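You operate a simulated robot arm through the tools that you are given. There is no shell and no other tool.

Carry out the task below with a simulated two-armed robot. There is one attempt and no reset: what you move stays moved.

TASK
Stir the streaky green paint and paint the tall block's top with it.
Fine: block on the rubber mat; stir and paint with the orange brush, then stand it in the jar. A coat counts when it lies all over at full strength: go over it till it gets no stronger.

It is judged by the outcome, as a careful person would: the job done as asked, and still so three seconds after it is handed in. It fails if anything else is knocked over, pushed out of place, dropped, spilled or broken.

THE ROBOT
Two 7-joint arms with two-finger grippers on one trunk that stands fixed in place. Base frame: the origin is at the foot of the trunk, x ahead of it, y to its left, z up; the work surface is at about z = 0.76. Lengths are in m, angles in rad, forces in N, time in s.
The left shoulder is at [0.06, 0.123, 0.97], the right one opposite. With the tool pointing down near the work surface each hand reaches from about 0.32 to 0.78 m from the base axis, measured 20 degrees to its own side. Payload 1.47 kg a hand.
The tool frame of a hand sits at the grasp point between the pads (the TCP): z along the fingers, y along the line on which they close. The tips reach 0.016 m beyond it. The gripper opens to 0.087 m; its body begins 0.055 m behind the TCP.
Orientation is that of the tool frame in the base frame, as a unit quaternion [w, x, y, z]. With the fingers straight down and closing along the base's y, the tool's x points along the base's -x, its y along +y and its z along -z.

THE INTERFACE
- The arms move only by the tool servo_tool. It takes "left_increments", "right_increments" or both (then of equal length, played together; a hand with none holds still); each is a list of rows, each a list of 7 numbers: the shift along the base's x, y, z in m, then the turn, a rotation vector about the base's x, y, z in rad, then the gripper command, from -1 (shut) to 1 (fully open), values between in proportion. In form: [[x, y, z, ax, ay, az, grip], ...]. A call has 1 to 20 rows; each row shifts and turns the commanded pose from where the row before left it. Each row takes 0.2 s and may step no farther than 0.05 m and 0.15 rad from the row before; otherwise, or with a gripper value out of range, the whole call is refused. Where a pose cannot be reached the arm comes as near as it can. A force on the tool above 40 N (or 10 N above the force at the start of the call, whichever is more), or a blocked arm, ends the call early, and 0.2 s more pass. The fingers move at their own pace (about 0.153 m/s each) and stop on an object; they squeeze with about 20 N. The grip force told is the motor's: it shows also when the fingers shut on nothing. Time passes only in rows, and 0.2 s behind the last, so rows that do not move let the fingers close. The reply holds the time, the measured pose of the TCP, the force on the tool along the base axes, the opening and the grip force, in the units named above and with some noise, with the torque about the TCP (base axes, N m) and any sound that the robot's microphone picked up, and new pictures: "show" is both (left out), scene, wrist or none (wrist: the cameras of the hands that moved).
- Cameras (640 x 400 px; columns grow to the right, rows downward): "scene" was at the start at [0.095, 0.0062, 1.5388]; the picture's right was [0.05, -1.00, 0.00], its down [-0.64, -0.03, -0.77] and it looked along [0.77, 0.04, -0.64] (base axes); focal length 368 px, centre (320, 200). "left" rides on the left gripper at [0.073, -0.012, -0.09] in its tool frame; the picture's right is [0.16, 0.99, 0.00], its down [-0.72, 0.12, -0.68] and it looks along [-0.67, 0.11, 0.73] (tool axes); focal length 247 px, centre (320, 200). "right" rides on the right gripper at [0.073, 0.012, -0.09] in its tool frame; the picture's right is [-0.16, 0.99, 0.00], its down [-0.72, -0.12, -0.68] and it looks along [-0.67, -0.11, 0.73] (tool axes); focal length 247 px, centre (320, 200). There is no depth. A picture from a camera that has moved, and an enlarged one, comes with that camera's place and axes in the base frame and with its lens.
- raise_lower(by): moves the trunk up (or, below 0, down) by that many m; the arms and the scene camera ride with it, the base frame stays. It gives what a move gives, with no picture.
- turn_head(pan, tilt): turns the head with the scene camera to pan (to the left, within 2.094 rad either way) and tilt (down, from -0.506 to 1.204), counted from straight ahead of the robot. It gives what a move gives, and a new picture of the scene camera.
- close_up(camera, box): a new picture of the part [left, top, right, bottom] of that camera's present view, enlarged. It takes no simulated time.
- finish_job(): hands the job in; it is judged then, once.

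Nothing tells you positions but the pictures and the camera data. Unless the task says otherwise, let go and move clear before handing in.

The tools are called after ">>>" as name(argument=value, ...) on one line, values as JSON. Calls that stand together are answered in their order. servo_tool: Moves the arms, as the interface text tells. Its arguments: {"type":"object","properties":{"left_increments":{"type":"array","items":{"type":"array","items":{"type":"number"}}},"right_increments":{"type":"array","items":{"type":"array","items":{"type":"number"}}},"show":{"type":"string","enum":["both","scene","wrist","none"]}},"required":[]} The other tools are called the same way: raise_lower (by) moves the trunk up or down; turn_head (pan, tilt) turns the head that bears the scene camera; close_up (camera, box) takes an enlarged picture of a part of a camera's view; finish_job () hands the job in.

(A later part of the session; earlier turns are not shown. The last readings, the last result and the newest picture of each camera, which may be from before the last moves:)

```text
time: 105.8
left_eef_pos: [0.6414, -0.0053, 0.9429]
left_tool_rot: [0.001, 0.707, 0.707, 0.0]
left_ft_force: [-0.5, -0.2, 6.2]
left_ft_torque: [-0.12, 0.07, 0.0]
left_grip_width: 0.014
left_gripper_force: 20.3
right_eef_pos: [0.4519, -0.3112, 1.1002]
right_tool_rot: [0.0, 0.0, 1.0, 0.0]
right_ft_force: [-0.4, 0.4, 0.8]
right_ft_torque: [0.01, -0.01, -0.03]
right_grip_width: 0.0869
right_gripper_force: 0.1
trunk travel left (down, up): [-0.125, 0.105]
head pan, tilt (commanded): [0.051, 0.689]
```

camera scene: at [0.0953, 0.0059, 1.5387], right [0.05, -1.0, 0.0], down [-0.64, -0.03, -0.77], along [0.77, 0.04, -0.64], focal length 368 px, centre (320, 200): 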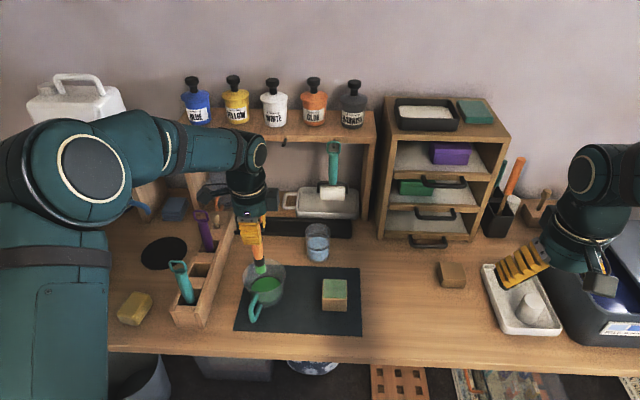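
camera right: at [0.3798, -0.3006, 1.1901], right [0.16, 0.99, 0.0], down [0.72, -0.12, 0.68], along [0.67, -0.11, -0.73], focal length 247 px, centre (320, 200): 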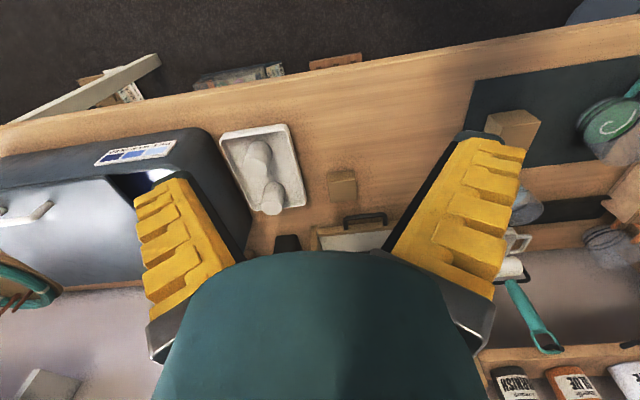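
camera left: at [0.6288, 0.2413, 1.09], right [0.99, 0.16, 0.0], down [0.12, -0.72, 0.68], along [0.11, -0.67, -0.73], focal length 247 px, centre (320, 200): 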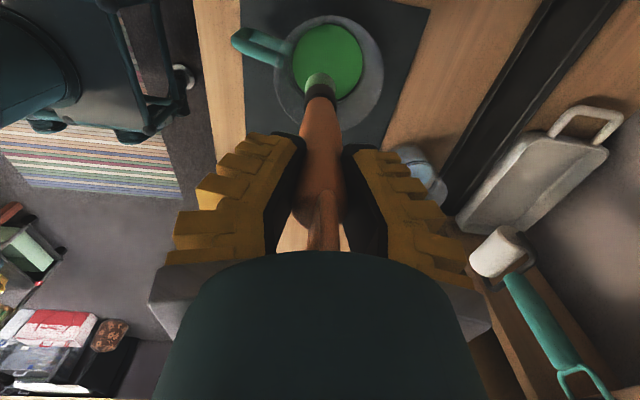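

>>> servo_tool(left_increments=[[-0.0135, 0, 0, 0, 0, 0, -1], [-0.0135, 0, 0, 0, 0, 0, -1], [0, 0.0105, 0, 0, 0, 0, -1], [0.0113, 0, 0, 0, 0, 0, -1], [0.0113, 0, 0, 0, 0, 0, -1], [0.0113, 0, 0, 0, 0, 0, -1], [0.0113, 0, 0, 0, 0, 0, -1], [0, 0.0095, 0, 0, 0, 0, -1], [-0.0113, 0, 0, 0, 0, 0, -1], [-0.0113, 0, 0, 0, 0, 0, -1], [-0.0113, 0, 0, 0, 0, 0, -1], [-0.0113, 0, 0, 0, 0, 0, -1], [0.0113, 0, -0.0003, 0, 0, 0, -1], [0.0113, 0, 0, 0, 0, 0, -1], [0.0113, 0, 0, 0, 0, 0, -1], [0.0113, 0, 0, 0, 0, 0, -1], [0, -0.0095, 0, 0, 0, 0, -1], [-0.0113, 0, 0, 0, 0, 0, -1], [-0.0113, 0, 0, 0, 0, 0, -1], [-0.0113, 0, 0, 0, 0, 0, -1]], show="none")

>>> close_up(camera="left", box=[240, 20, 400, 140])

>>> close_up(camera="scene", box=[300, 240, 370, 320])

```text
time: 110.0
left_eef_pos: [0.6258, 0.0047, 0.9416]
left_tool_rot: [0.001, 0.707, 0.707, 0.001]
left_ft_force: [4.4, 0.0, 18.7]
left_ft_torque: [-0.08, -0.46, -0.02]
left_grip_width: 0.0146
left_gripper_force: 20.4
right_eef_pos: [0.4512, -0.3112, 1.1005]
right_tool_rot: [0.0, 0.001, 1.0, 0.0]
right_ft_force: [0.7, 0.4, -0.1]
right_ft_torque: [0.02, 0.02, 0.01]
right_grip_width: 0.0868
right_gripper_force: 0.0
trunk travel left (down, up): [-0.125, 0.105]
head pan, tilt (commanded): [0.051, 0.689]
```

```text
3.33 times, centred on (320, 80) of left
camera zoom: at [0.6143, 0.0777, 1.0311], right [0.99, 0.16, 0.0], down [0.11, -0.72, 0.68], along [0.11, -0.67, -0.73], focal length 823 px, centre (320, 600)
```

zoom: 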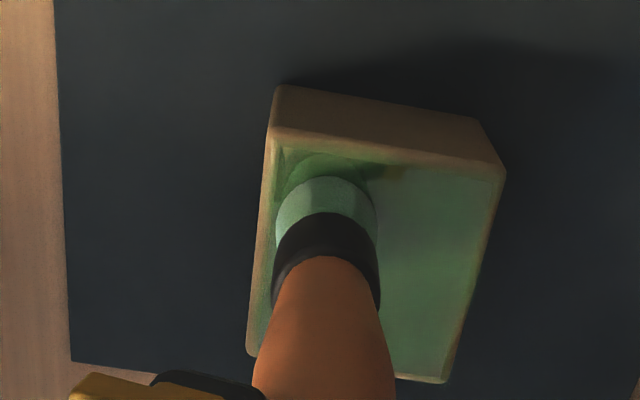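

```text
5.00 times, centred on (335, 280) of scene
camera zoom: at [0.0937, 0.0062, 1.5389], right [0.05, -1.0, 0.0], down [-0.63, -0.03, -0.77], along [0.77, 0.04, -0.64], focal length 1838 px, centre (245, -200)
```

zoom: 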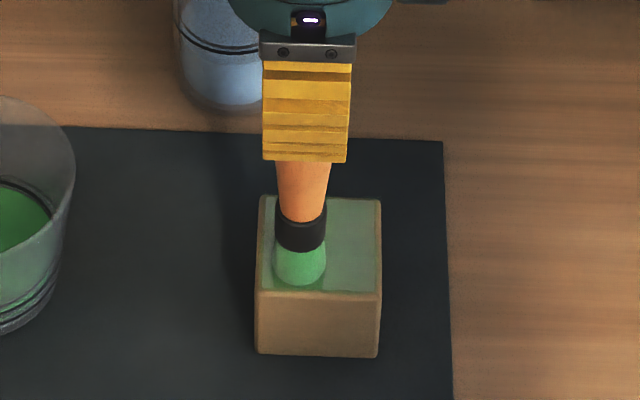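

The force rose to 19 N: the brush handle is now backed by the palm and no longer slips. I'll ease up about 1.3 mm for lighter contact and continue the raster.

>>> servo_tool(left_increments=[[0, 0, 0.0013, 0, 0, 0, -1], [0, 0, 0, 0, 0, 0, -1]], show="none")

```text
time: 110.6
left_eef_pos: [0.627, 0.0051, 0.943]
left_tool_rot: [0.0, 0.707, 0.707, 0.0]
left_ft_force: [1.7, -0.8, 11.4]
left_ft_torque: [-0.08, -0.19, -0.06]
left_grip_width: 0.0146
left_gripper_force: 20.0
right_eef_pos: [0.4515, -0.3119, 1.1002]
right_tool_rot: [0.0, 0.0, 1.0, 0.0]
right_ft_force: [-0.6, -0.9, 0.6]
right_ft_torque: [-0.02, -0.04, 0.02]
right_grip_width: 0.087
right_gripper_force: 0.0
trunk travel left (down, up): [-0.125, 0.105]
head pan, tilt (commanded): [0.051, 0.689]
```

>>> servo_tool(left_increments=[[-0.0115, 0, 0.0007, 0, 0, 0, -1], [0, -0.0105, 0, 0, 0, 0, -1], [0.0113, 0, 0, 0, 0, 0, -1], [0.0113, 0, 0, 0, 0, 0, -1], [0.0113, 0, 0, 0, 0, 0, -1], [0.0113, 0, 0, 0, 0, 0, -1], [0, -0.0105, 0, 0, 0, 0, -1], [-0.0113, 0, 0, 0, 0, 0, -1], [-0.0113, 0, 0, 0, 0, 0, -1], [-0.0113, 0, 0, 0, 0, 0, -1], [-0.0113, 0, 0, 0, 0, 0, -1], [0, -0.0105, 0, 0, 0, 0, -1], [0.0113, 0, 0, 0, 0, 0, -1], [0.0113, 0, 0, 0, 0, 0, -1], [0.0113, 0, 0, 0, 0, 0, -1], [0.0113, 0, 0, 0, 0, 0, -1], [-0.0113, 0, 0, 0, 0, 0, -1], [-0.0113, 0, 0, 0, 0, 0, -1], [-0.0113, 0, 0, 0, 0, 0, -1]], show="none")

>>> close_up(camera="left", box=[240, 20, 400, 140])

>>> close_up(camera="scene", box=[300, 240, 370, 320])

```text
time: 114.6
left_eef_pos: [0.6273, -0.0283, 0.9436]
left_tool_rot: [0.0, 0.707, 0.707, 0.0]
left_ft_force: [-0.3, 1.1, -0.5]
left_ft_torque: [-0.02, 0.02, -0.01]
left_grip_width: 0.0138
left_gripper_force: 19.9
right_eef_pos: [0.4525, -0.3117, 1.1]
right_tool_rot: [0.001, 0.0, 1.0, 0.001]
right_ft_force: [0.1, -0.2, -0.3]
right_ft_torque: [0.02, 0.0, 0.0]
right_grip_width: 0.0869
right_gripper_force: 0.1
trunk travel left (down, up): [-0.125, 0.105]
head pan, tilt (commanded): [0.051, 0.689]
```

```text
3.33 times, centred on (320, 80) of left
camera zoom: at [0.6145, 0.0457, 1.0329], right [0.99, 0.16, 0.0], down [0.12, -0.72, 0.68], along [0.11, -0.67, -0.73], focal length 823 px, centre (320, 600)
```

zoom: 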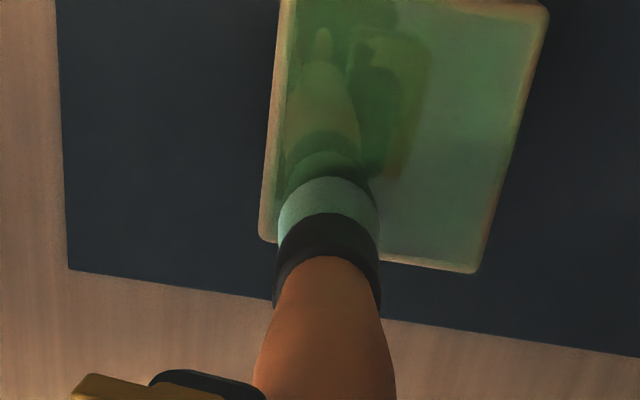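

```text
5.00 times, centred on (335, 280) of scene
camera zoom: at [0.0947, 0.0062, 1.5388], right [0.05, -1.0, 0.0], down [-0.64, -0.03, -0.77], along [0.77, 0.04, -0.64], focal length 1838 px, centre (245, -200)
```

zoom: 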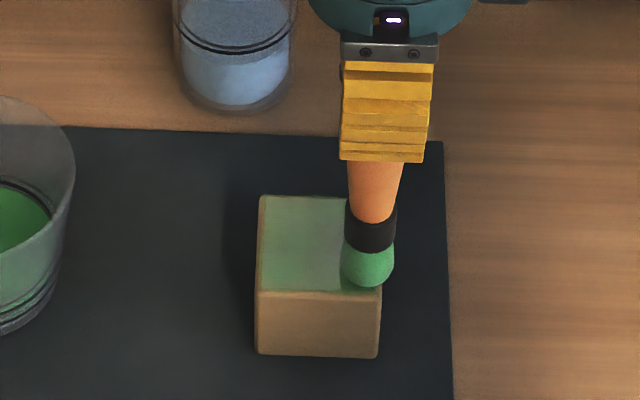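

>>> servo_tool(left_increments=[[0.005, 0, -0.0012, 0, 0, 0, -1], [0, 0, 0, 0, 0, 0, -1]], show="none")

```text
time: 115.2
left_eef_pos: [0.632, -0.0277, 0.9421]
left_tool_rot: [0.0, 0.707, 0.707, 0.0]
left_ft_force: [-0.9, -0.1, 5.3]
left_ft_torque: [-0.08, 0.23, 0.01]
left_grip_width: 0.0134
left_gripper_force: 20.4
right_eef_pos: [0.4523, -0.3115, 1.1011]
right_tool_rot: [-0.001, 0.001, 1.0, 0.0]
right_ft_force: [-0.7, 0.2, -0.2]
right_ft_torque: [0.01, 0.0, 0.0]
right_grip_width: 0.0868
right_gripper_force: 0.1
trunk travel left (down, up): [-0.125, 0.105]
head pan, tilt (commanded): [0.051, 0.689]
```

>>> servo_tool(left_increments=[[-0.0085, 0, 0, 0, 0, 0, -1], [-0.0085, 0, 0, 0, 0, 0, -1], [0.0113, 0, 0, 0, 0, 0, -1], [0.0113, 0, 0, 0, 0, 0, -1], [0.0113, 0, 0, 0, 0, 0, -1], [0.0113, 0, 0, 0, 0, 0, -1], [-0.0113, 0, 0, 0, 0, 0, -1], [-0.0113, 0, 0, 0, 0, 0, -1], [-0.0113, 0, 0, 0, 0, 0, -1], [-0.0113, 0, 0, 0, 0, 0, -1], [0, 0.0105, 0, 0, 0, 0, -1], [0.0113, 0, 0, 0, 0, 0, -1], [0.0113, 0, 0, 0, 0, 0, -1], [0.0113, 0, 0, 0, 0, 0, -1], [0.0113, 0, 0, 0, 0, 0, -1], [0, 0.0105, 0, 0, 0, 0, -1], [-0.0113, 0, 0, 0, 0, 0, -1], [-0.0113, 0, 0, 0, 0, 0, -1], [-0.0113, 0, 0, 0, 0, 0, -1], [-0.0113, 0, 0, 0, 0, 0, -1]], show="none")

>>> close_up(camera="left", box=[240, 20, 400, 140])

>>> close_up(camera="scene", box=[300, 240, 370, 320])

```text
time: 119.4
left_eef_pos: [0.6141, -0.0057, 0.9423]
left_tool_rot: [0.0, 0.707, 0.707, 0.001]
left_ft_force: [1.5, 0.4, 5.1]
left_ft_torque: [-0.09, -0.17, 0.01]
left_grip_width: 0.0139
left_gripper_force: 20.2
right_eef_pos: [0.4524, -0.3116, 1.1013]
right_tool_rot: [0.0, 0.0, 1.0, -0.001]
right_ft_force: [-0.3, 0.2, 0.1]
right_ft_torque: [0.0, -0.01, 0.02]
right_grip_width: 0.0871
right_gripper_force: 0.0
trunk travel left (down, up): [-0.125, 0.105]
head pan, tilt (commanded): [0.051, 0.689]
```

```text
3.33 times, centred on (320, 80) of left
camera zoom: at [0.6019, 0.0675, 1.0319], right [0.99, 0.16, 0.0], down [0.12, -0.72, 0.68], along [0.11, -0.67, -0.73], focal length 823 px, centre (320, 600)
```

zoom: 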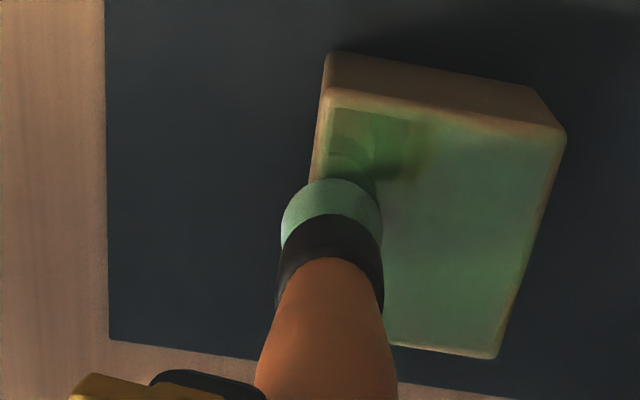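

```text
5.00 times, centred on (335, 280) of scene
camera zoom: at [0.0946, 0.0062, 1.5388], right [0.05, -1.0, 0.0], down [-0.64, -0.03, -0.77], along [0.77, 0.04, -0.64], focal length 1838 px, centre (245, -200)
```

zoom: 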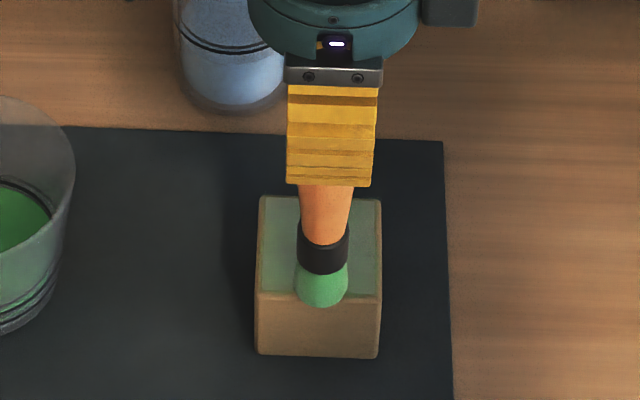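

Contact is consistent now, about 5 N at the end of the stroke. I'll continue the raster over the +y half.

>>> servo_tool(left_increments=[[0, 0.0105, 0, 0, 0, 0, -1], [0.0113, 0, 0, 0, 0, 0, -1], [0.0113, 0, 0, 0, 0, 0, -1], [0.0113, 0, 0, 0, 0, 0, -1], [0.0113, 0, 0, 0, 0, 0, -1], [0, 0.0095, 0, 0, 0, 0, -1], [-0.0113, 0, 0, 0, 0, 0, -1], [-0.0113, 0, 0, 0, 0, 0, -1], [-0.0113, 0, 0, 0, 0, 0, -1], [-0.0113, 0, 0, 0, 0, 0, -1], [0.0113, 0, 0, 0, 0, 0, -1], [0.0113, 0, 0, 0, 0, 0, -1], [0.0113, 0, 0, 0, 0, 0, -1], [0.0113, 0, 0, 0, 0, 0, -1], [0, -0.0095, 0, 0, 0, 0, -1], [-0.0113, 0, 0, 0, 0, 0, -1], [-0.0113, 0, 0, 0, 0, 0, -1], [-0.0113, 0, 0, 0, 0, 0, -1], [-0.0113, 0, 0, 0, 0, 0, -1]], show="none")

>>> servo_tool(left_increments=[[0, -0.0105, 0, 0, 0, 0, -1], [0.0113, 0, 0, 0, 0, 0, -1], [0.0113, 0, 0, 0, 0, 0, -1], [0.0113, 0, 0, 0, 0, 0, -1], [0.0113, 0, 0, 0, 0, 0, -1], [0, -0.0105, 0, 0, 0, 0, -1], [-0.0113, 0, 0, 0, 0, 0, -1], [-0.0113, 0, 0, 0, 0, 0, -1], [-0.0113, 0, 0, 0, 0, 0, -1], [-0.0113, 0, 0, 0, 0, 0, -1], [0, -0.0105, 0, 0, 0, 0, -1], [0.0113, 0, 0, 0, 0, 0, -1], [0.0113, 0, 0, 0, 0, 0, -1], [0.0113, 0, 0, 0, 0, 0, -1], [0.0113, 0, 0, 0, 0, 0, -1], [-0.0113, 0, 0, 0, 0, 0, -1], [-0.0113, 0, 0, 0, 0, 0, -1]], show="none")

>>> close_up(camera="left", box=[240, 20, 400, 140])

>>> close_up(camera="scene", box=[300, 240, 370, 320])

```text
time: 123.4
left_eef_pos: [0.6146, 0.0038, 0.9434]
left_tool_rot: [0.0, 0.708, 0.707, -0.001]
left_ft_force: [-0.2, -1.1, 1.9]
left_ft_torque: [-0.04, 0.02, 0.0]
left_grip_width: 0.0138
left_gripper_force: 20.2
right_eef_pos: [0.4509, -0.3117, 1.1008]
right_tool_rot: [0.0, 0.0, 1.0, 0.0]
right_ft_force: [-0.5, -1.0, 0.2]
right_ft_torque: [0.02, 0.0, 0.01]
right_grip_width: 0.087
right_gripper_force: 0.1
trunk travel left (down, up): [-0.125, 0.105]
head pan, tilt (commanded): [0.051, 0.689]
```

```text
time: 127.0
left_eef_pos: [0.6358, -0.027, 0.9439]
left_tool_rot: [0.0, 0.707, 0.707, 0.0]
left_ft_force: [-0.6, 0.0, -0.2]
left_ft_torque: [-0.01, 0.02, 0.03]
left_grip_width: 0.0135
left_gripper_force: 19.8
right_eef_pos: [0.4516, -0.3117, 1.101]
right_tool_rot: [-0.001, 0.001, 1.0, 0.001]
right_ft_force: [0.2, 0.9, 1.0]
right_ft_torque: [0.04, -0.03, -0.03]
right_grip_width: 0.0872
right_gripper_force: 0.0
trunk travel left (down, up): [-0.125, 0.105]
head pan, tilt (commanded): [0.051, 0.689]
```

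```text
3.33 times, centred on (320, 80) of left
camera zoom: at [0.6243, 0.0458, 1.0329], right [0.99, 0.16, 0.0], down [0.12, -0.72, 0.68], along [0.11, -0.67, -0.73], focal length 823 px, centre (320, 600)
```

zoom: 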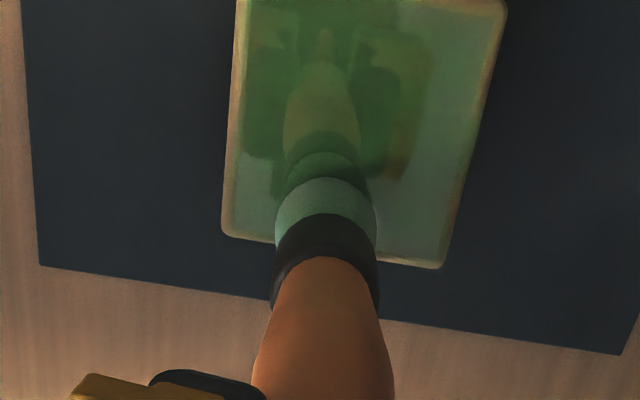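

```text
5.00 times, centred on (335, 280) of scene
camera zoom: at [0.095, 0.0062, 1.5388], right [0.05, -1.0, 0.0], down [-0.64, -0.03, -0.77], along [0.77, 0.04, -0.64], focal length 1838 px, centre (245, -200)
```

zoom: 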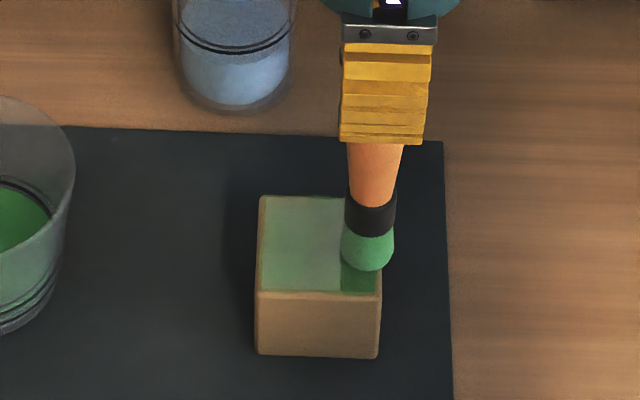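

>>> servo_tool(left_increments=[[0, 0, -0.0015, 0, 0, 0, -1], [0, 0, 0, 0, 0, 0, -1]], show="none")

```text
time: 127.6
left_eef_pos: [0.6364, -0.0266, 0.9434]
left_tool_rot: [0.001, 0.707, 0.708, 0.0]
left_ft_force: [0.2, -0.7, 3.6]
left_ft_torque: [-0.11, 0.02, 0.0]
left_grip_width: 0.0138
left_gripper_force: 20.0
right_eef_pos: [0.45, -0.3119, 1.1007]
right_tool_rot: [0.0, 0.0, 1.0, 0.0]
right_ft_force: [-0.2, 0.1, -0.7]
right_ft_torque: [0.0, -0.04, 0.02]
right_grip_width: 0.0871
right_gripper_force: 0.1
trunk travel left (down, up): [-0.125, 0.105]
head pan, tilt (commanded): [0.051, 0.689]
```

>>> servo_tool(left_increments=[[-0.0105, 0, -0.0006, 0, 0, 0, -1], [-0.0105, 0, 0, 0, 0, 0, -1], [0.0113, 0, 0, 0, 0, 0, -1], [0.0113, 0, 0, 0, 0, 0, -1], [0.0113, 0, 0, 0, 0, 0, -1], [0.0113, 0, 0, 0, 0, 0, -1], [-0.0113, 0, -0.0002, 0, 0, 0, -1], [-0.0113, 0, 0, 0, 0, 0, -1], [-0.0113, 0, 0, 0, 0, 0, -1], [-0.0113, 0, 0, 0, 0, 0, -1], [0, 0.0105, 0, 0, 0, 0, -1], [0.0113, 0, 0, 0, 0, 0, -1], [0.0113, 0, 0, 0, 0, 0, -1], [0.0113, 0, 0, 0, 0, 0, -1], [0.0113, 0, 0, 0, 0, 0, -1], [-0.0113, 0, 0, 0, 0, 0, -1], [-0.0113, 0, 0, 0, 0, 0, -1], [-0.0113, 0, 0, 0, 0, 0, -1], [-0.0113, 0, 0, 0, 0, 0, -1]], show="none")

```text
time: 131.6
left_eef_pos: [0.6154, -0.0172, 0.9415]
left_tool_rot: [0.001, 0.707, 0.707, 0.001]
left_ft_force: [5.1, -0.3, 24.9]
left_ft_torque: [0.05, -0.74, 0.02]
left_grip_width: 0.0148
left_gripper_force: 20.3
right_eef_pos: [0.4506, -0.312, 1.1019]
right_tool_rot: [0.001, 0.0, 1.0, 0.0]
right_ft_force: [-0.4, 0.2, 1.1]
right_ft_torque: [-0.01, 0.03, 0.04]
right_grip_width: 0.0872
right_gripper_force: 0.0
trunk travel left (down, up): [-0.125, 0.105]
head pan, tilt (commanded): [0.051, 0.689]
```

The force climbed to 25 N at the front edge. I'll ease off and check that the block hasn't shifted.

>>> servo_tool(left_increments=[[0.003, 0, 0.004, 0, 0, 0, -1], [0, 0, 0.01, 0, 0, 0, -1], [0, 0, 0.03, 0, 0, 0, -1], [0, 0.04, 0.02, 0, 0, 0, -1], [0.005, 0.045, 0, 0, 0, 0, -1], [0.01, 0.045, 0, 0, 0, 0, -1], [0.01, 0.045, 0, 0, 0, 0, -1], [0.004, 0.006, 0, 0, 0, 0, -1], [0, 0, 0, 0, 0, 0, -1]], show="both")

>>> close_up(camera="scene", box=[310, 265, 360, 315])

>>> close_up(camera="left", box=[240, 20, 400, 140])

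>>> close_up(camera="scene", box=[230, 200, 370, 340])

```text
time: 133.6
left_eef_pos: [0.6488, 0.1653, 1.0045]
left_tool_rot: [0.001, 0.707, 0.707, 0.0]
left_ft_force: [0.4, 0.5, -0.9]
left_ft_torque: [0.04, -0.02, 0.01]
left_grip_width: 0.0137
left_gripper_force: 20.4
right_eef_pos: [0.4529, -0.3113, 1.1007]
right_tool_rot: [0.0, 0.0, 1.0, 0.0]
right_ft_force: [0.1, 0.4, 0.7]
right_ft_torque: [0.01, 0.0, -0.01]
right_grip_width: 0.087
right_gripper_force: 0.0
trunk travel left (down, up): [-0.125, 0.105]
head pan, tilt (commanded): [0.051, 0.689]
camera scene: at [0.095, 0.0064, 1.5388], right [0.05, -1.0, 0.0], down [-0.64, -0.03, -0.77], along [0.77, 0.04, -0.64], focal length 368 px, centre (320, 200)
camera left: at [0.6369, 0.2387, 1.0951], right [0.99, 0.16, 0.0], down [0.12, -0.72, 0.68], along [0.11, -0.67, -0.73], focal length 247 px, centre (320, 200)
```

scene: 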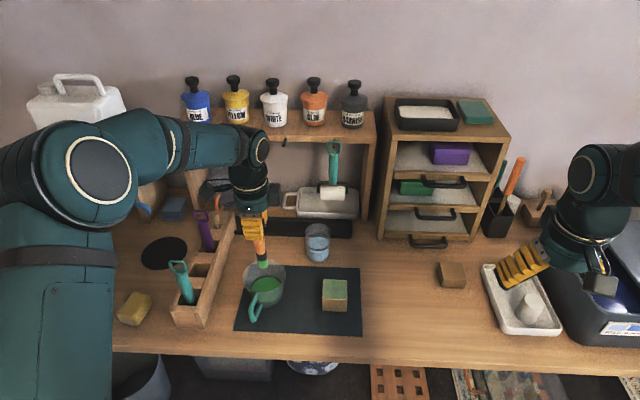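
left: 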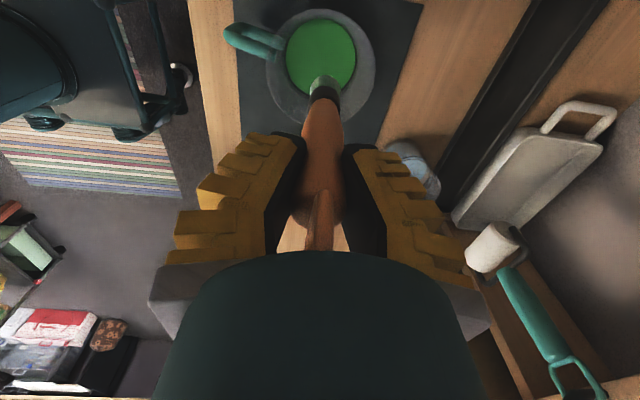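

```text
8.00 times, centred on (335, 290) of scene
camera zoom: at [0.095, 0.0064, 1.5388], right [0.05, -1.0, 0.0], down [-0.64, -0.03, -0.77], along [0.77, 0.04, -0.64], focal length 2941 px, centre (200, -520)
```

zoom: 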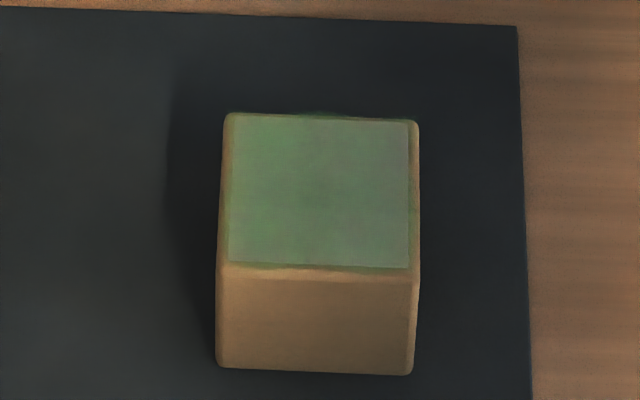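

```text
3.33 times, centred on (320, 80) of left
camera zoom: at [0.6369, 0.2387, 1.0951], right [0.99, 0.16, 0.0], down [0.12, -0.72, 0.68], along [0.11, -0.67, -0.73], focal length 823 px, centre (320, 600)
```

zoom: 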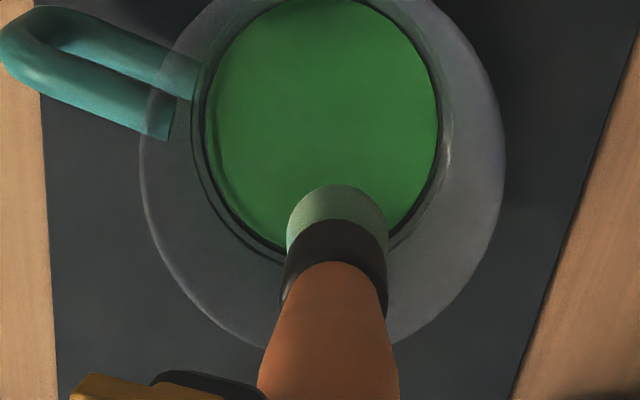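

```text
2.86 times, centred on (300, 270) of scene
camera zoom: at [0.095, 0.0064, 1.5388], right [0.05, -1.0, 0.0], down [-0.64, -0.03, -0.77], along [0.77, 0.04, -0.64], focal length 1050 px, centre (377, 0)
```

zoom: 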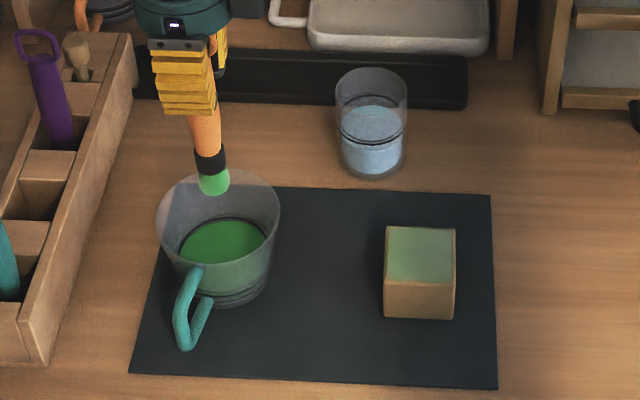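

The block has stayed in place and the coat is stronger and even, but not yet as deep as it could be. I'll reload and do more passes.

>>> servo_tool(left_increments=[[-0.004, 0, -0.035, 0, 0, 0, -1], [0, 0, -0.035, 0, 0, 0, -1], [0, 0, -0.03, 0, 0, 0, -1], [0, 0, -0.004, 0, 0, 0, -1], [0, 0, 0, 0, 0, 0, -1], [0, 0, 0, 0, 0, 0, -1], [0, 0, 0, 0, 0, 0, -1], [0, 0, 0, 0, 0, 0, -1], [0, 0, 0.015, 0, 0, 0, -1], [0, 0, 0.02, 0, 0, 0, -1], [0, 0, 0.02, 0, 0, 0, -1], [0, 0, 0, 0, 0, 0, -1], [0, 0, 0, 0, 0, 0, -1], [0, 0, 0.025, 0, 0, 0, -1], [0, 0, 0.022, 0, 0, 0, -1]], show="none")

>>> close_up(camera="scene", box=[230, 200, 370, 340])

```text
time: 136.8
left_eef_pos: [0.6459, 0.1628, 1.0051]
left_tool_rot: [0.0, 0.707, 0.708, -0.001]
left_ft_force: [0.4, -0.1, -0.7]
left_ft_torque: [0.0, -0.01, 0.0]
left_grip_width: 0.0134
left_gripper_force: 20.0
right_eef_pos: [0.453, -0.3108, 1.1007]
right_tool_rot: [0.0, 0.0, 1.0, 0.0]
right_ft_force: [-0.8, 0.6, 0.4]
right_ft_torque: [0.01, -0.01, -0.01]
right_grip_width: 0.0869
right_gripper_force: 0.2
trunk travel left (down, up): [-0.125, 0.105]
head pan, tilt (commanded): [0.051, 0.689]
```

```text
2.86 times, centred on (300, 270) of scene
camera zoom: at [0.0949, 0.0061, 1.5388], right [0.05, -1.0, 0.0], down [-0.64, -0.03, -0.77], along [0.77, 0.04, -0.64], focal length 1050 px, centre (377, 0)
```

zoom: 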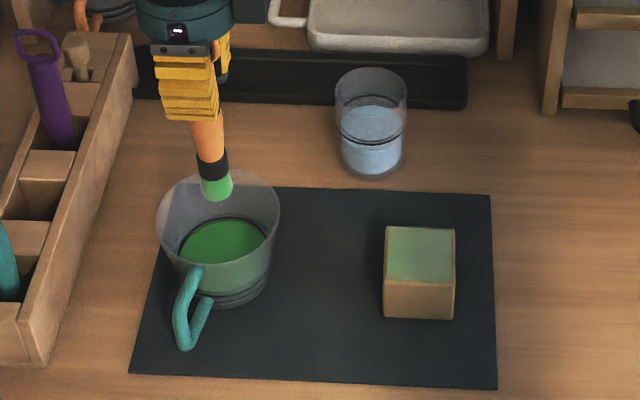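

>>> servo_tool(left_increments=[[-0.002, -0.04, 0, 0, 0, 0, -1], [-0.002, -0.045, 0, 0, 0, 0, -1], [-0.002, -0.045, 0, 0, 0, 0, -1], [-0.002, -0.039, 0, 0, 0, 0, -1], [0, 0, -0.03, 0, 0, 0, -1], [0, 0, -0.026, 0, 0, 0, -1], [0, 0, -0.004, 0, 0, 0, -1], [0, 0, -0.001, 0, 0, 0, -1], [0, 0, 0, 0, 0, 0, -1]], show="none")

>>> close_up(camera="left", box=[240, 20, 400, 140])

```text
time: 138.8
left_eef_pos: [0.6343, -0.0023, 0.9435]
left_tool_rot: [0.0, 0.707, 0.707, 0.001]
left_ft_force: [0.5, -0.2, 4.0]
left_ft_torque: [-0.02, 0.05, 0.02]
left_grip_width: 0.0135
left_gripper_force: 19.7
right_eef_pos: [0.4521, -0.3113, 1.0999]
right_tool_rot: [0.0, 0.0, 1.0, 0.0]
right_ft_force: [0.0, 0.1, -0.6]
right_ft_torque: [0.0, 0.02, -0.02]
right_grip_width: 0.0872
right_gripper_force: 0.1
trunk travel left (down, up): [-0.125, 0.105]
head pan, tilt (commanded): [0.051, 0.689]
```

```text
3.33 times, centred on (320, 80) of left
camera zoom: at [0.6225, 0.0712, 1.032], right [0.99, 0.16, 0.0], down [0.12, -0.72, 0.68], along [0.11, -0.67, -0.73], focal length 823 px, centre (320, 600)
```

zoom: 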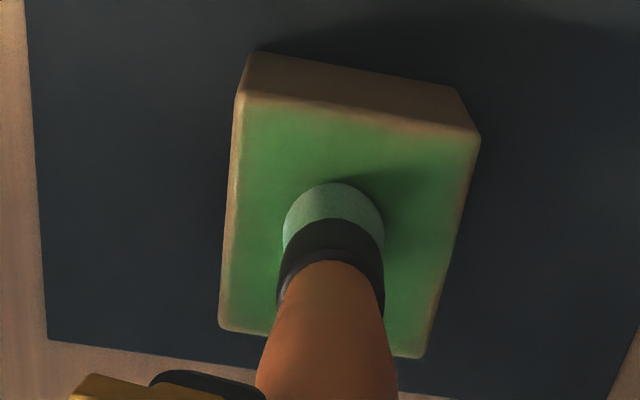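

From this angle the top shows as solid green now. I'll keep going with full rasters to build to full strength and reach the edges.

>>> servo_tool(left_increments=[[-0.0107, 0, -0.0005, 0, 0, 0, -1], [-0.0107, 0, 0, 0, 0, 0, -1], [0, 0.0107, 0, 0, 0, 0, -1], [0.0107, 0, 0, 0, 0, 0, -1], [0.0107, 0, 0, 0, 0, 0, -1], [0.0107, 0, 0, 0, 0, 0, -1], [0.0107, 0, 0, 0, 0, 0, -1], [0, 0.0107, 0, 0, 0, 0, -1], [-0.0107, 0, 0, 0, 0, 0, -1], [-0.0107, 0, 0, 0, 0, 0, -1], [-0.0107, 0, 0, 0, 0, 0, -1], [-0.0107, 0, 0, 0, 0, 0, -1], [0.0107, 0, 0, 0, 0, 0, -1], [0.0107, 0, 0, 0, 0, 0, -1], [0.0107, 0, 0, 0, 0, 0, -1], [0.0107, 0, 0, 0, 0, 0, -1], [0, -0.0107, 0, 0, 0, 0, -1], [-0.0107, 0, 0, 0, 0, 0, -1], [-0.0107, 0, 0, 0, 0, 0, -1], [-0.0107, 0, 0, 0, 0, 0, -1]], show="none")

>>> close_up(camera="left", box=[240, 20, 400, 140])

>>> close_up(camera="scene", box=[300, 240, 370, 320])

```text
time: 143.0
left_eef_pos: [0.6256, 0.0074, 0.9406]
left_tool_rot: [0.002, 0.707, 0.707, 0.0]
left_ft_force: [6.2, 0.4, 21.8]
left_ft_torque: [-0.01, -0.62, -0.02]
left_grip_width: 0.0146
left_gripper_force: 20.1
right_eef_pos: [0.4511, -0.3107, 1.102]
right_tool_rot: [0.0, 0.0, 1.0, 0.0]
right_ft_force: [0.2, 0.7, 0.2]
right_ft_torque: [-0.01, 0.01, 0.03]
right_grip_width: 0.0871
right_gripper_force: 0.1
trunk travel left (down, up): [-0.125, 0.105]
head pan, tilt (commanded): [0.051, 0.689]
```

```text
3.33 times, centred on (320, 80) of left
camera zoom: at [0.6132, 0.0803, 1.0309], right [0.99, 0.16, 0.0], down [0.11, -0.72, 0.68], along [0.11, -0.67, -0.73], focal length 823 px, centre (320, 600)
```

zoom: 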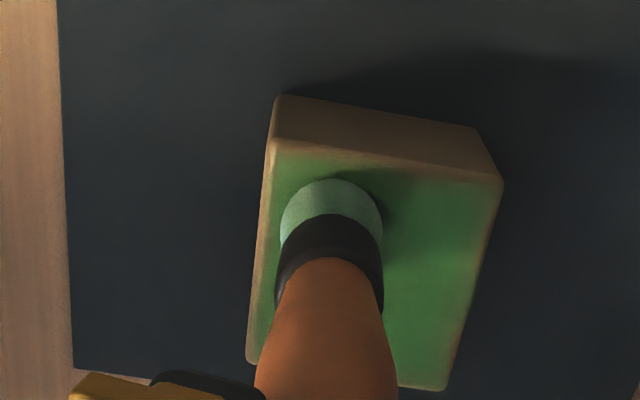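

```text
5.00 times, centred on (335, 280) of scene
camera zoom: at [0.0934, 0.0062, 1.539], right [0.05, -1.0, 0.0], down [-0.63, -0.03, -0.77], along [0.77, 0.04, -0.64], focal length 1838 px, centre (245, -200)
```

zoom: 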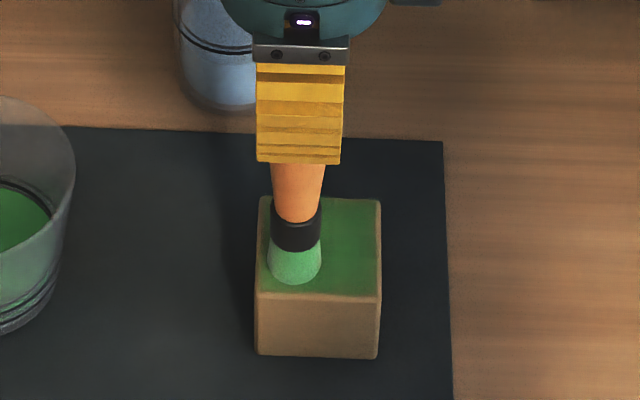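

The top now reads as a solid, saturated green in the scene view too. I'll ease the pressure slightly and cover the −y half the same way.

>>> servo_tool(left_increments=[[-0.0107, 0, 0.0004, 0, 0, 0, -1], [0, -0.0107, 0, 0, 0, 0, -1], [0.0107, 0, 0, 0, 0, 0, -1], [0.0107, 0, 0, 0, 0, 0, -1], [0.0107, 0, 0, 0, 0, 0, -1], [0.0107, 0, 0, 0, 0, 0, -1], [0, -0.0107, 0, 0, 0, 0, -1], [-0.0107, 0, 0, 0, 0, 0, -1], [-0.0107, 0, 0, 0, 0, 0, -1], [-0.0107, 0, 0, 0, 0, 0, -1], [-0.0107, 0, 0, 0, 0, 0, -1], [0, -0.0107, 0, 0, 0, 0, -1], [0.0107, 0, 0, 0, 0, 0, -1], [0.0107, 0, 0, 0, 0, 0, -1], [0.0107, 0, 0, 0, 0, 0, -1], [0.0107, 0, 0, 0, 0, 0, -1], [-0.0107, 0, 0, 0, 0, 0, -1], [-0.0107, 0, 0, 0, 0, 0, -1], [-0.0107, 0, 0, 0, 0, 0, -1]], show="none")

>>> close_up(camera="left", box=[240, 20, 400, 140])

>>> close_up(camera="scene", box=[300, 240, 370, 320])

```text
time: 147.0
left_eef_pos: [0.6243, -0.0269, 0.9419]
left_tool_rot: [0.0, 0.707, 0.707, 0.001]
left_ft_force: [5.6, 0.0, 15.6]
left_ft_torque: [0.02, -0.58, -0.01]
left_grip_width: 0.0146
left_gripper_force: 20.1
right_eef_pos: [0.4507, -0.3108, 1.1014]
right_tool_rot: [0.001, 0.0, 1.0, 0.0]
right_ft_force: [0.5, -0.1, 0.1]
right_ft_torque: [0.01, 0.02, 0.01]
right_grip_width: 0.0871
right_gripper_force: 0.0
trunk travel left (down, up): [-0.125, 0.105]
head pan, tilt (commanded): [0.051, 0.689]
```

```text
3.33 times, centred on (320, 80) of left
camera zoom: at [0.6117, 0.0475, 1.0312], right [0.99, 0.16, 0.0], down [0.11, -0.72, 0.68], along [0.11, -0.67, -0.73], focal length 823 px, centre (320, 600)
```

zoom: 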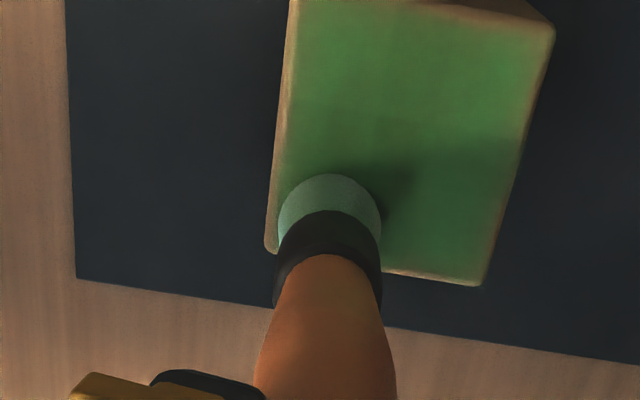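

```text
5.00 times, centred on (335, 280) of scene
camera zoom: at [0.0937, 0.0063, 1.5389], right [0.05, -1.0, 0.0], down [-0.63, -0.03, -0.77], along [0.77, 0.04, -0.64], focal length 1838 px, centre (245, -200)
```

zoom: 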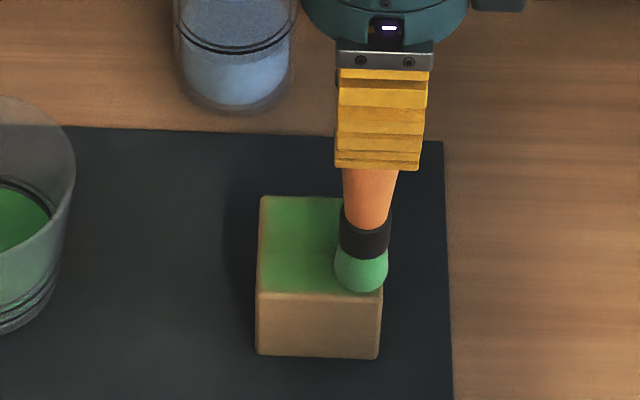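

Strong, even green. Now I'll make deliberate passes along each edge. First the −y edge, a bit farther out.

>>> servo_tool(left_increments=[[0, -0.006, 0.0005, 0, 0, 0, -1], [-0.009, 0, 0, 0, 0, 0, -1], [0.0112, 0, 0, 0, 0, 0, -1], [0.0112, 0, 0, 0, 0, 0, -1], [0.0112, 0, 0, 0, 0, 0, -1], [0.0112, 0, 0, 0, 0, 0, -1], [-0.0112, 0, 0, 0, 0, 0, -1], [-0.0112, 0, 0, 0, 0, 0, -1], [-0.0112, 0, 0, 0, 0, 0, -1], [-0.0112, 0, 0, 0, 0, 0, -1], [0.0112, 0, 0, 0, 0, 0, -1], [0.0112, 0, 0, 0, 0, 0, -1], [0.0112, 0, 0, 0, 0, 0, -1], [0.0112, 0, 0, 0, 0, 0, -1]], show="none")

>>> close_up(camera="left", box=[240, 20, 400, 140])

>>> close_up(camera="scene", box=[300, 240, 370, 320])

```text
time: 150.0
left_eef_pos: [0.6609, -0.0322, 0.9426]
left_tool_rot: [0.0, 0.707, 0.707, 0.0]
left_ft_force: [-1.0, 0.6, 2.5]
left_ft_torque: [0.02, 0.1, 0.02]
left_grip_width: 0.0137
left_gripper_force: 19.6
right_eef_pos: [0.4529, -0.3119, 1.1017]
right_tool_rot: [0.0, 0.0, 1.0, 0.0]
right_ft_force: [-0.9, 0.5, 0.0]
right_ft_torque: [-0.02, 0.0, 0.01]
right_grip_width: 0.0869
right_gripper_force: 0.0
trunk travel left (down, up): [-0.125, 0.105]
head pan, tilt (commanded): [0.051, 0.689]
```

```text
3.33 times, centred on (320, 80) of left
camera zoom: at [0.6492, 0.0413, 1.0318], right [0.99, 0.16, 0.0], down [0.12, -0.72, 0.68], along [0.11, -0.67, -0.73], focal length 823 px, centre (320, 600)
```

zoom: 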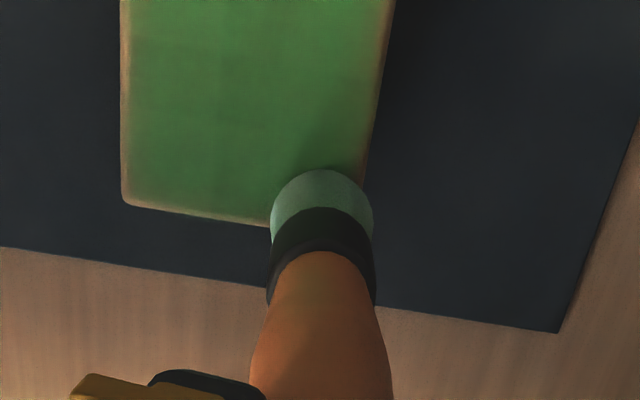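

```text
5.00 times, centred on (335, 280) of scene
camera zoom: at [0.0949, 0.0062, 1.5388], right [0.05, -1.0, 0.0], down [-0.64, -0.03, -0.77], along [0.77, 0.04, -0.64], focal length 1838 px, centre (245, -200)
```

zoom: 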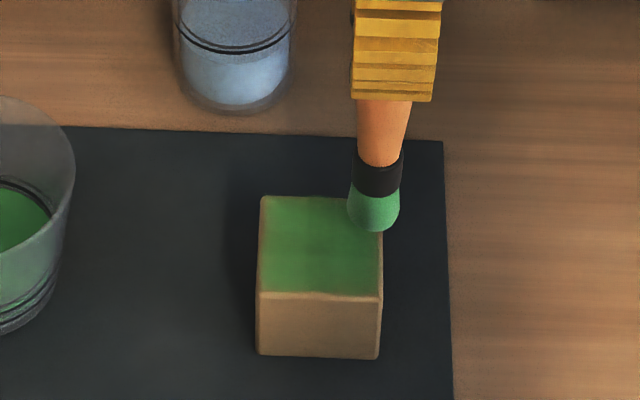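

The −y edge is well covered. Next I'll sweep the back edge, then the +y edge.

>>> servo_tool(left_increments=[[0, 0.008, -0.0005, 0, 0, 0, -1], [0, 0.0105, 0, 0, 0, 0, -1], [0, 0.0105, 0, 0, 0, 0, -1], [0, 0.0105, 0, 0, 0, 0, -1], [0, 0.0115, 0, 0, 0, 0, -1], [-0.0112, 0, 0, 0, 0, 0, -1], [-0.0112, 0, 0, 0, 0, 0, -1], [-0.0112, 0, 0, 0, 0, 0, -1], [-0.0112, 0, 0, 0, 0, 0, -1], [0.0112, 0, 0, 0, 0, 0, -1], [0.0112, 0, 0, 0, 0, 0, -1], [0.0112, 0, 0, 0, 0, 0, -1], [0.0112, 0, 0, 0, 0, 0, -1], [-0.0112, 0, 0, 0, 0, 0, -1], [-0.0112, 0, 0, 0, 0, 0, -1], [-0.0112, 0, 0, 0, 0, 0, -1]], show="none")

>>> close_up(camera="left", box=[240, 20, 400, 140])

>>> close_up(camera="scene", box=[300, 240, 370, 320])

```text
time: 153.4
left_eef_pos: [0.627, 0.0206, 0.9406]
left_tool_rot: [0.0, 0.707, 0.707, 0.001]
left_ft_force: [4.8, 0.1, 17.5]
left_ft_torque: [-0.01, -0.61, 0.04]
left_grip_width: 0.0146
left_gripper_force: 19.7
right_eef_pos: [0.4504, -0.3112, 1.1011]
right_tool_rot: [0.0, -0.001, 1.0, 0.0]
right_ft_force: [-0.1, 0.4, -0.5]
right_ft_torque: [-0.01, -0.04, 0.01]
right_grip_width: 0.0872
right_gripper_force: 0.1
trunk travel left (down, up): [-0.125, 0.105]
head pan, tilt (commanded): [0.051, 0.689]
```

```text
3.33 times, centred on (320, 80) of left
camera zoom: at [0.6148, 0.0934, 1.0311], right [0.99, 0.16, 0.0], down [0.11, -0.72, 0.68], along [0.11, -0.67, -0.73], focal length 823 px, centre (320, 600)
```

zoom: 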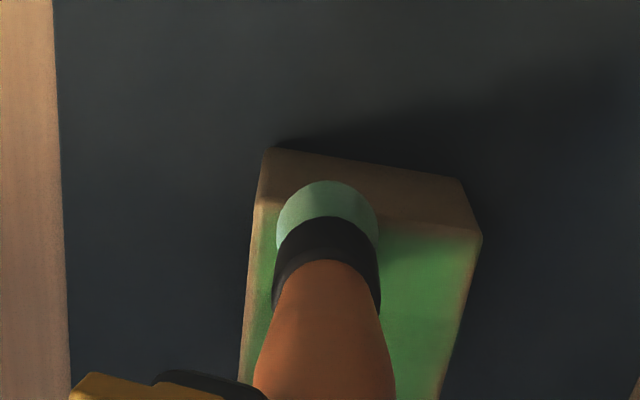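

```text
5.00 times, centred on (335, 280) of scene
camera zoom: at [0.0939, 0.0062, 1.5388], right [0.05, -1.0, 0.0], down [-0.63, -0.03, -0.77], along [0.77, 0.04, -0.64], focal length 1838 px, centre (245, -200)
```

zoom: 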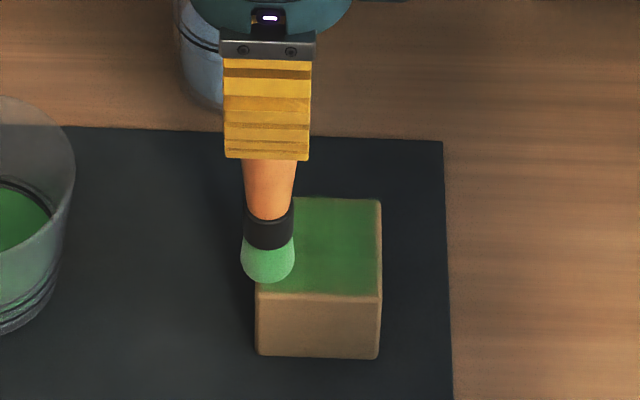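

Now the front edge: one step forward, then sweep along −y and back.

>>> servo_tool(left_increments=[[-0.01, 0, 0.0004, 0, 0, 0, -1], [0, -0.0105, 0, 0, 0, 0, -1], [0, -0.0105, 0, 0, 0, 0, -1], [0, -0.0105, 0, 0, 0, 0, -1], [0, -0.0105, 0, 0, 0, 0, -1], [0, -0.0095, 0, 0, 0, 0, -1], [0, 0.0105, 0, 0, 0, 0, -1], [0, 0.0105, 0, 0, 0, 0, -1], [0, 0.0105, 0, 0, 0, 0, -1], [0, 0.0105, 0, 0, 0, 0, -1], [0, 0.0075, 0, 0, 0, 0, -1]], show="none")

>>> close_up(camera="left", box=[240, 20, 400, 140])

>>> close_up(camera="scene", box=[300, 240, 370, 320])

```text
time: 155.8
left_eef_pos: [0.6164, 0.018, 0.9418]
left_tool_rot: [0.0, 0.707, 0.707, 0.001]
left_ft_force: [0.5, -5.4, 20.6]
left_ft_torque: [-0.63, 0.06, -0.02]
left_grip_width: 0.0162
left_gripper_force: 19.9
right_eef_pos: [0.4512, -0.3122, 1.1016]
right_tool_rot: [0.001, 0.0, 1.0, 0.0]
right_ft_force: [0.0, 0.9, 0.6]
right_ft_torque: [0.0, -0.01, 0.02]
right_grip_width: 0.0872
right_gripper_force: 0.0
trunk travel left (down, up): [-0.125, 0.105]
head pan, tilt (commanded): [0.051, 0.689]
```

```text
3.33 times, centred on (320, 80) of left
camera zoom: at [0.6044, 0.0907, 1.0309], right [0.99, 0.16, 0.0], down [0.11, -0.72, 0.68], along [0.11, -0.67, -0.73], focal length 823 px, centre (320, 600)
```

zoom: 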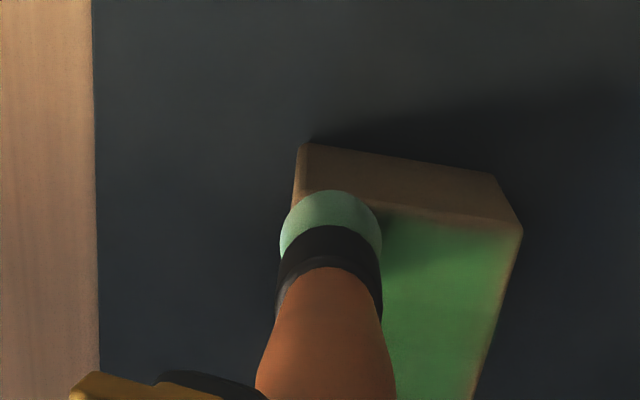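

```text
5.00 times, centred on (335, 280) of scene
camera zoom: at [0.0932, 0.0056, 1.5389], right [0.05, -1.0, 0.0], down [-0.63, -0.03, -0.77], along [0.77, 0.04, -0.64], focal length 1838 px, centre (245, -200)
```

zoom: 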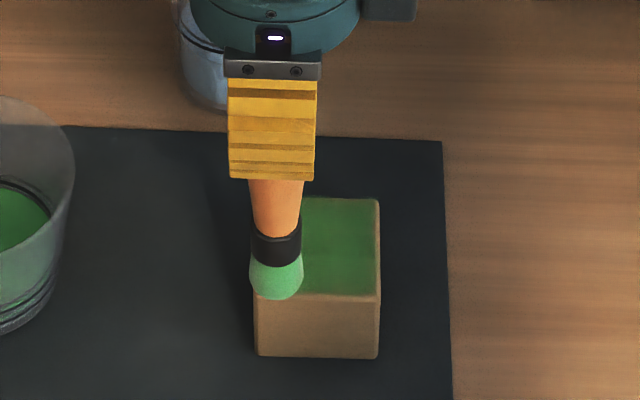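

All the edges are done once. I'll lift off, reload, and look at the whole top.

>>> servo_tool(left_increments=[[0.003, -0.003, 0.005, 0, 0, 0, -1], [0, 0, 0.02, 0, 0, 0, -1], [0, 0.0, 0.038, 0, 0, 0, -1], [0.007, 0.045, 0, 0, 0, 0, -1], [0.008, 0.045, 0, 0, 0, 0, -1], [0.008, 0.045, 0, 0, 0, 0, -1], [0.004, 0.018, 0, 0, 0, 0, -1], [0, 0, 0, 0, 0, 0, -1]], show="both")

>>> close_up(camera="scene", box=[310, 265, 360, 315])

>>> close_up(camera="scene", box=[230, 200, 370, 340])

>>> close_up(camera="left", box=[240, 20, 400, 140])

```text
time: 157.6
left_eef_pos: [0.6464, 0.1683, 1.0059]
left_tool_rot: [0.0, 0.707, 0.707, 0.0]
left_ft_force: [0.0, 0.8, -0.2]
left_ft_torque: [-0.01, -0.07, -0.02]
left_grip_width: 0.0146
left_gripper_force: 19.9
right_eef_pos: [0.4519, -0.311, 1.1009]
right_tool_rot: [0.0, 0.0, 1.0, -0.001]
right_ft_force: [0.2, 0.4, -0.3]
right_ft_torque: [-0.03, -0.02, 0.02]
right_grip_width: 0.0866
right_gripper_force: 0.0
trunk travel left (down, up): [-0.125, 0.105]
head pan, tilt (commanded): [0.051, 0.689]
camera scene: at [0.0951, 0.0066, 1.5388], right [0.05, -1.0, 0.0], down [-0.64, -0.03, -0.77], along [0.77, 0.04, -0.64], focal length 368 px, centre (320, 200)
camera left: at [0.6345, 0.2418, 1.0939], right [0.99, 0.16, 0.0], down [0.12, -0.72, 0.68], along [0.11, -0.67, -0.73], focal length 247 px, centre (320, 200)
```

scene: 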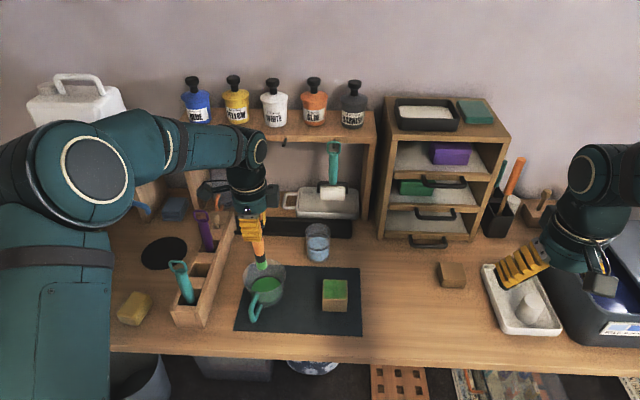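
left: 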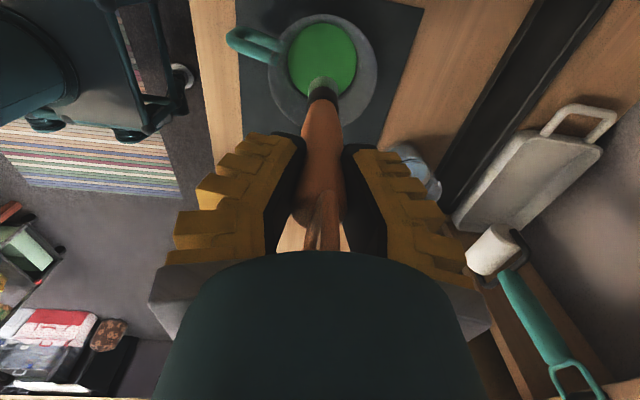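

```text
8.00 times, centred on (335, 290) of scene
camera zoom: at [0.0951, 0.0066, 1.5388], right [0.05, -1.0, 0.0], down [-0.64, -0.03, -0.77], along [0.77, 0.04, -0.64], focal length 2941 px, centre (200, -520)
```

zoom: 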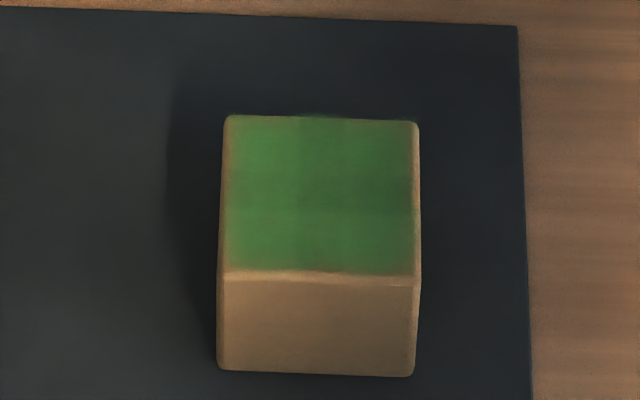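

```text
2.86 times, centred on (300, 270) of scene
camera zoom: at [0.0951, 0.0066, 1.5388], right [0.05, -1.0, 0.0], down [-0.64, -0.03, -0.77], along [0.77, 0.04, -0.64], focal length 1050 px, centre (377, 0)
```

zoom: 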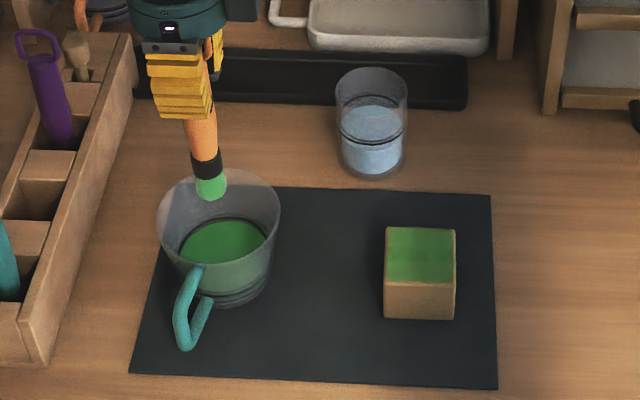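

```text
3.33 times, centred on (320, 80) of left
camera zoom: at [0.6345, 0.2418, 1.0939], right [0.99, 0.16, 0.0], down [0.12, -0.72, 0.68], along [0.11, -0.67, -0.73], focal length 823 px, centre (320, 600)
```

zoom: 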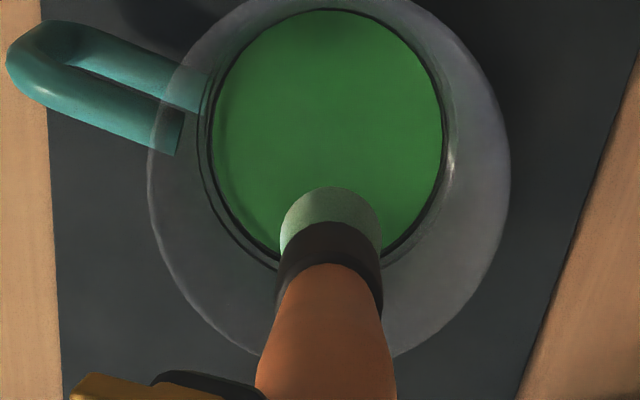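

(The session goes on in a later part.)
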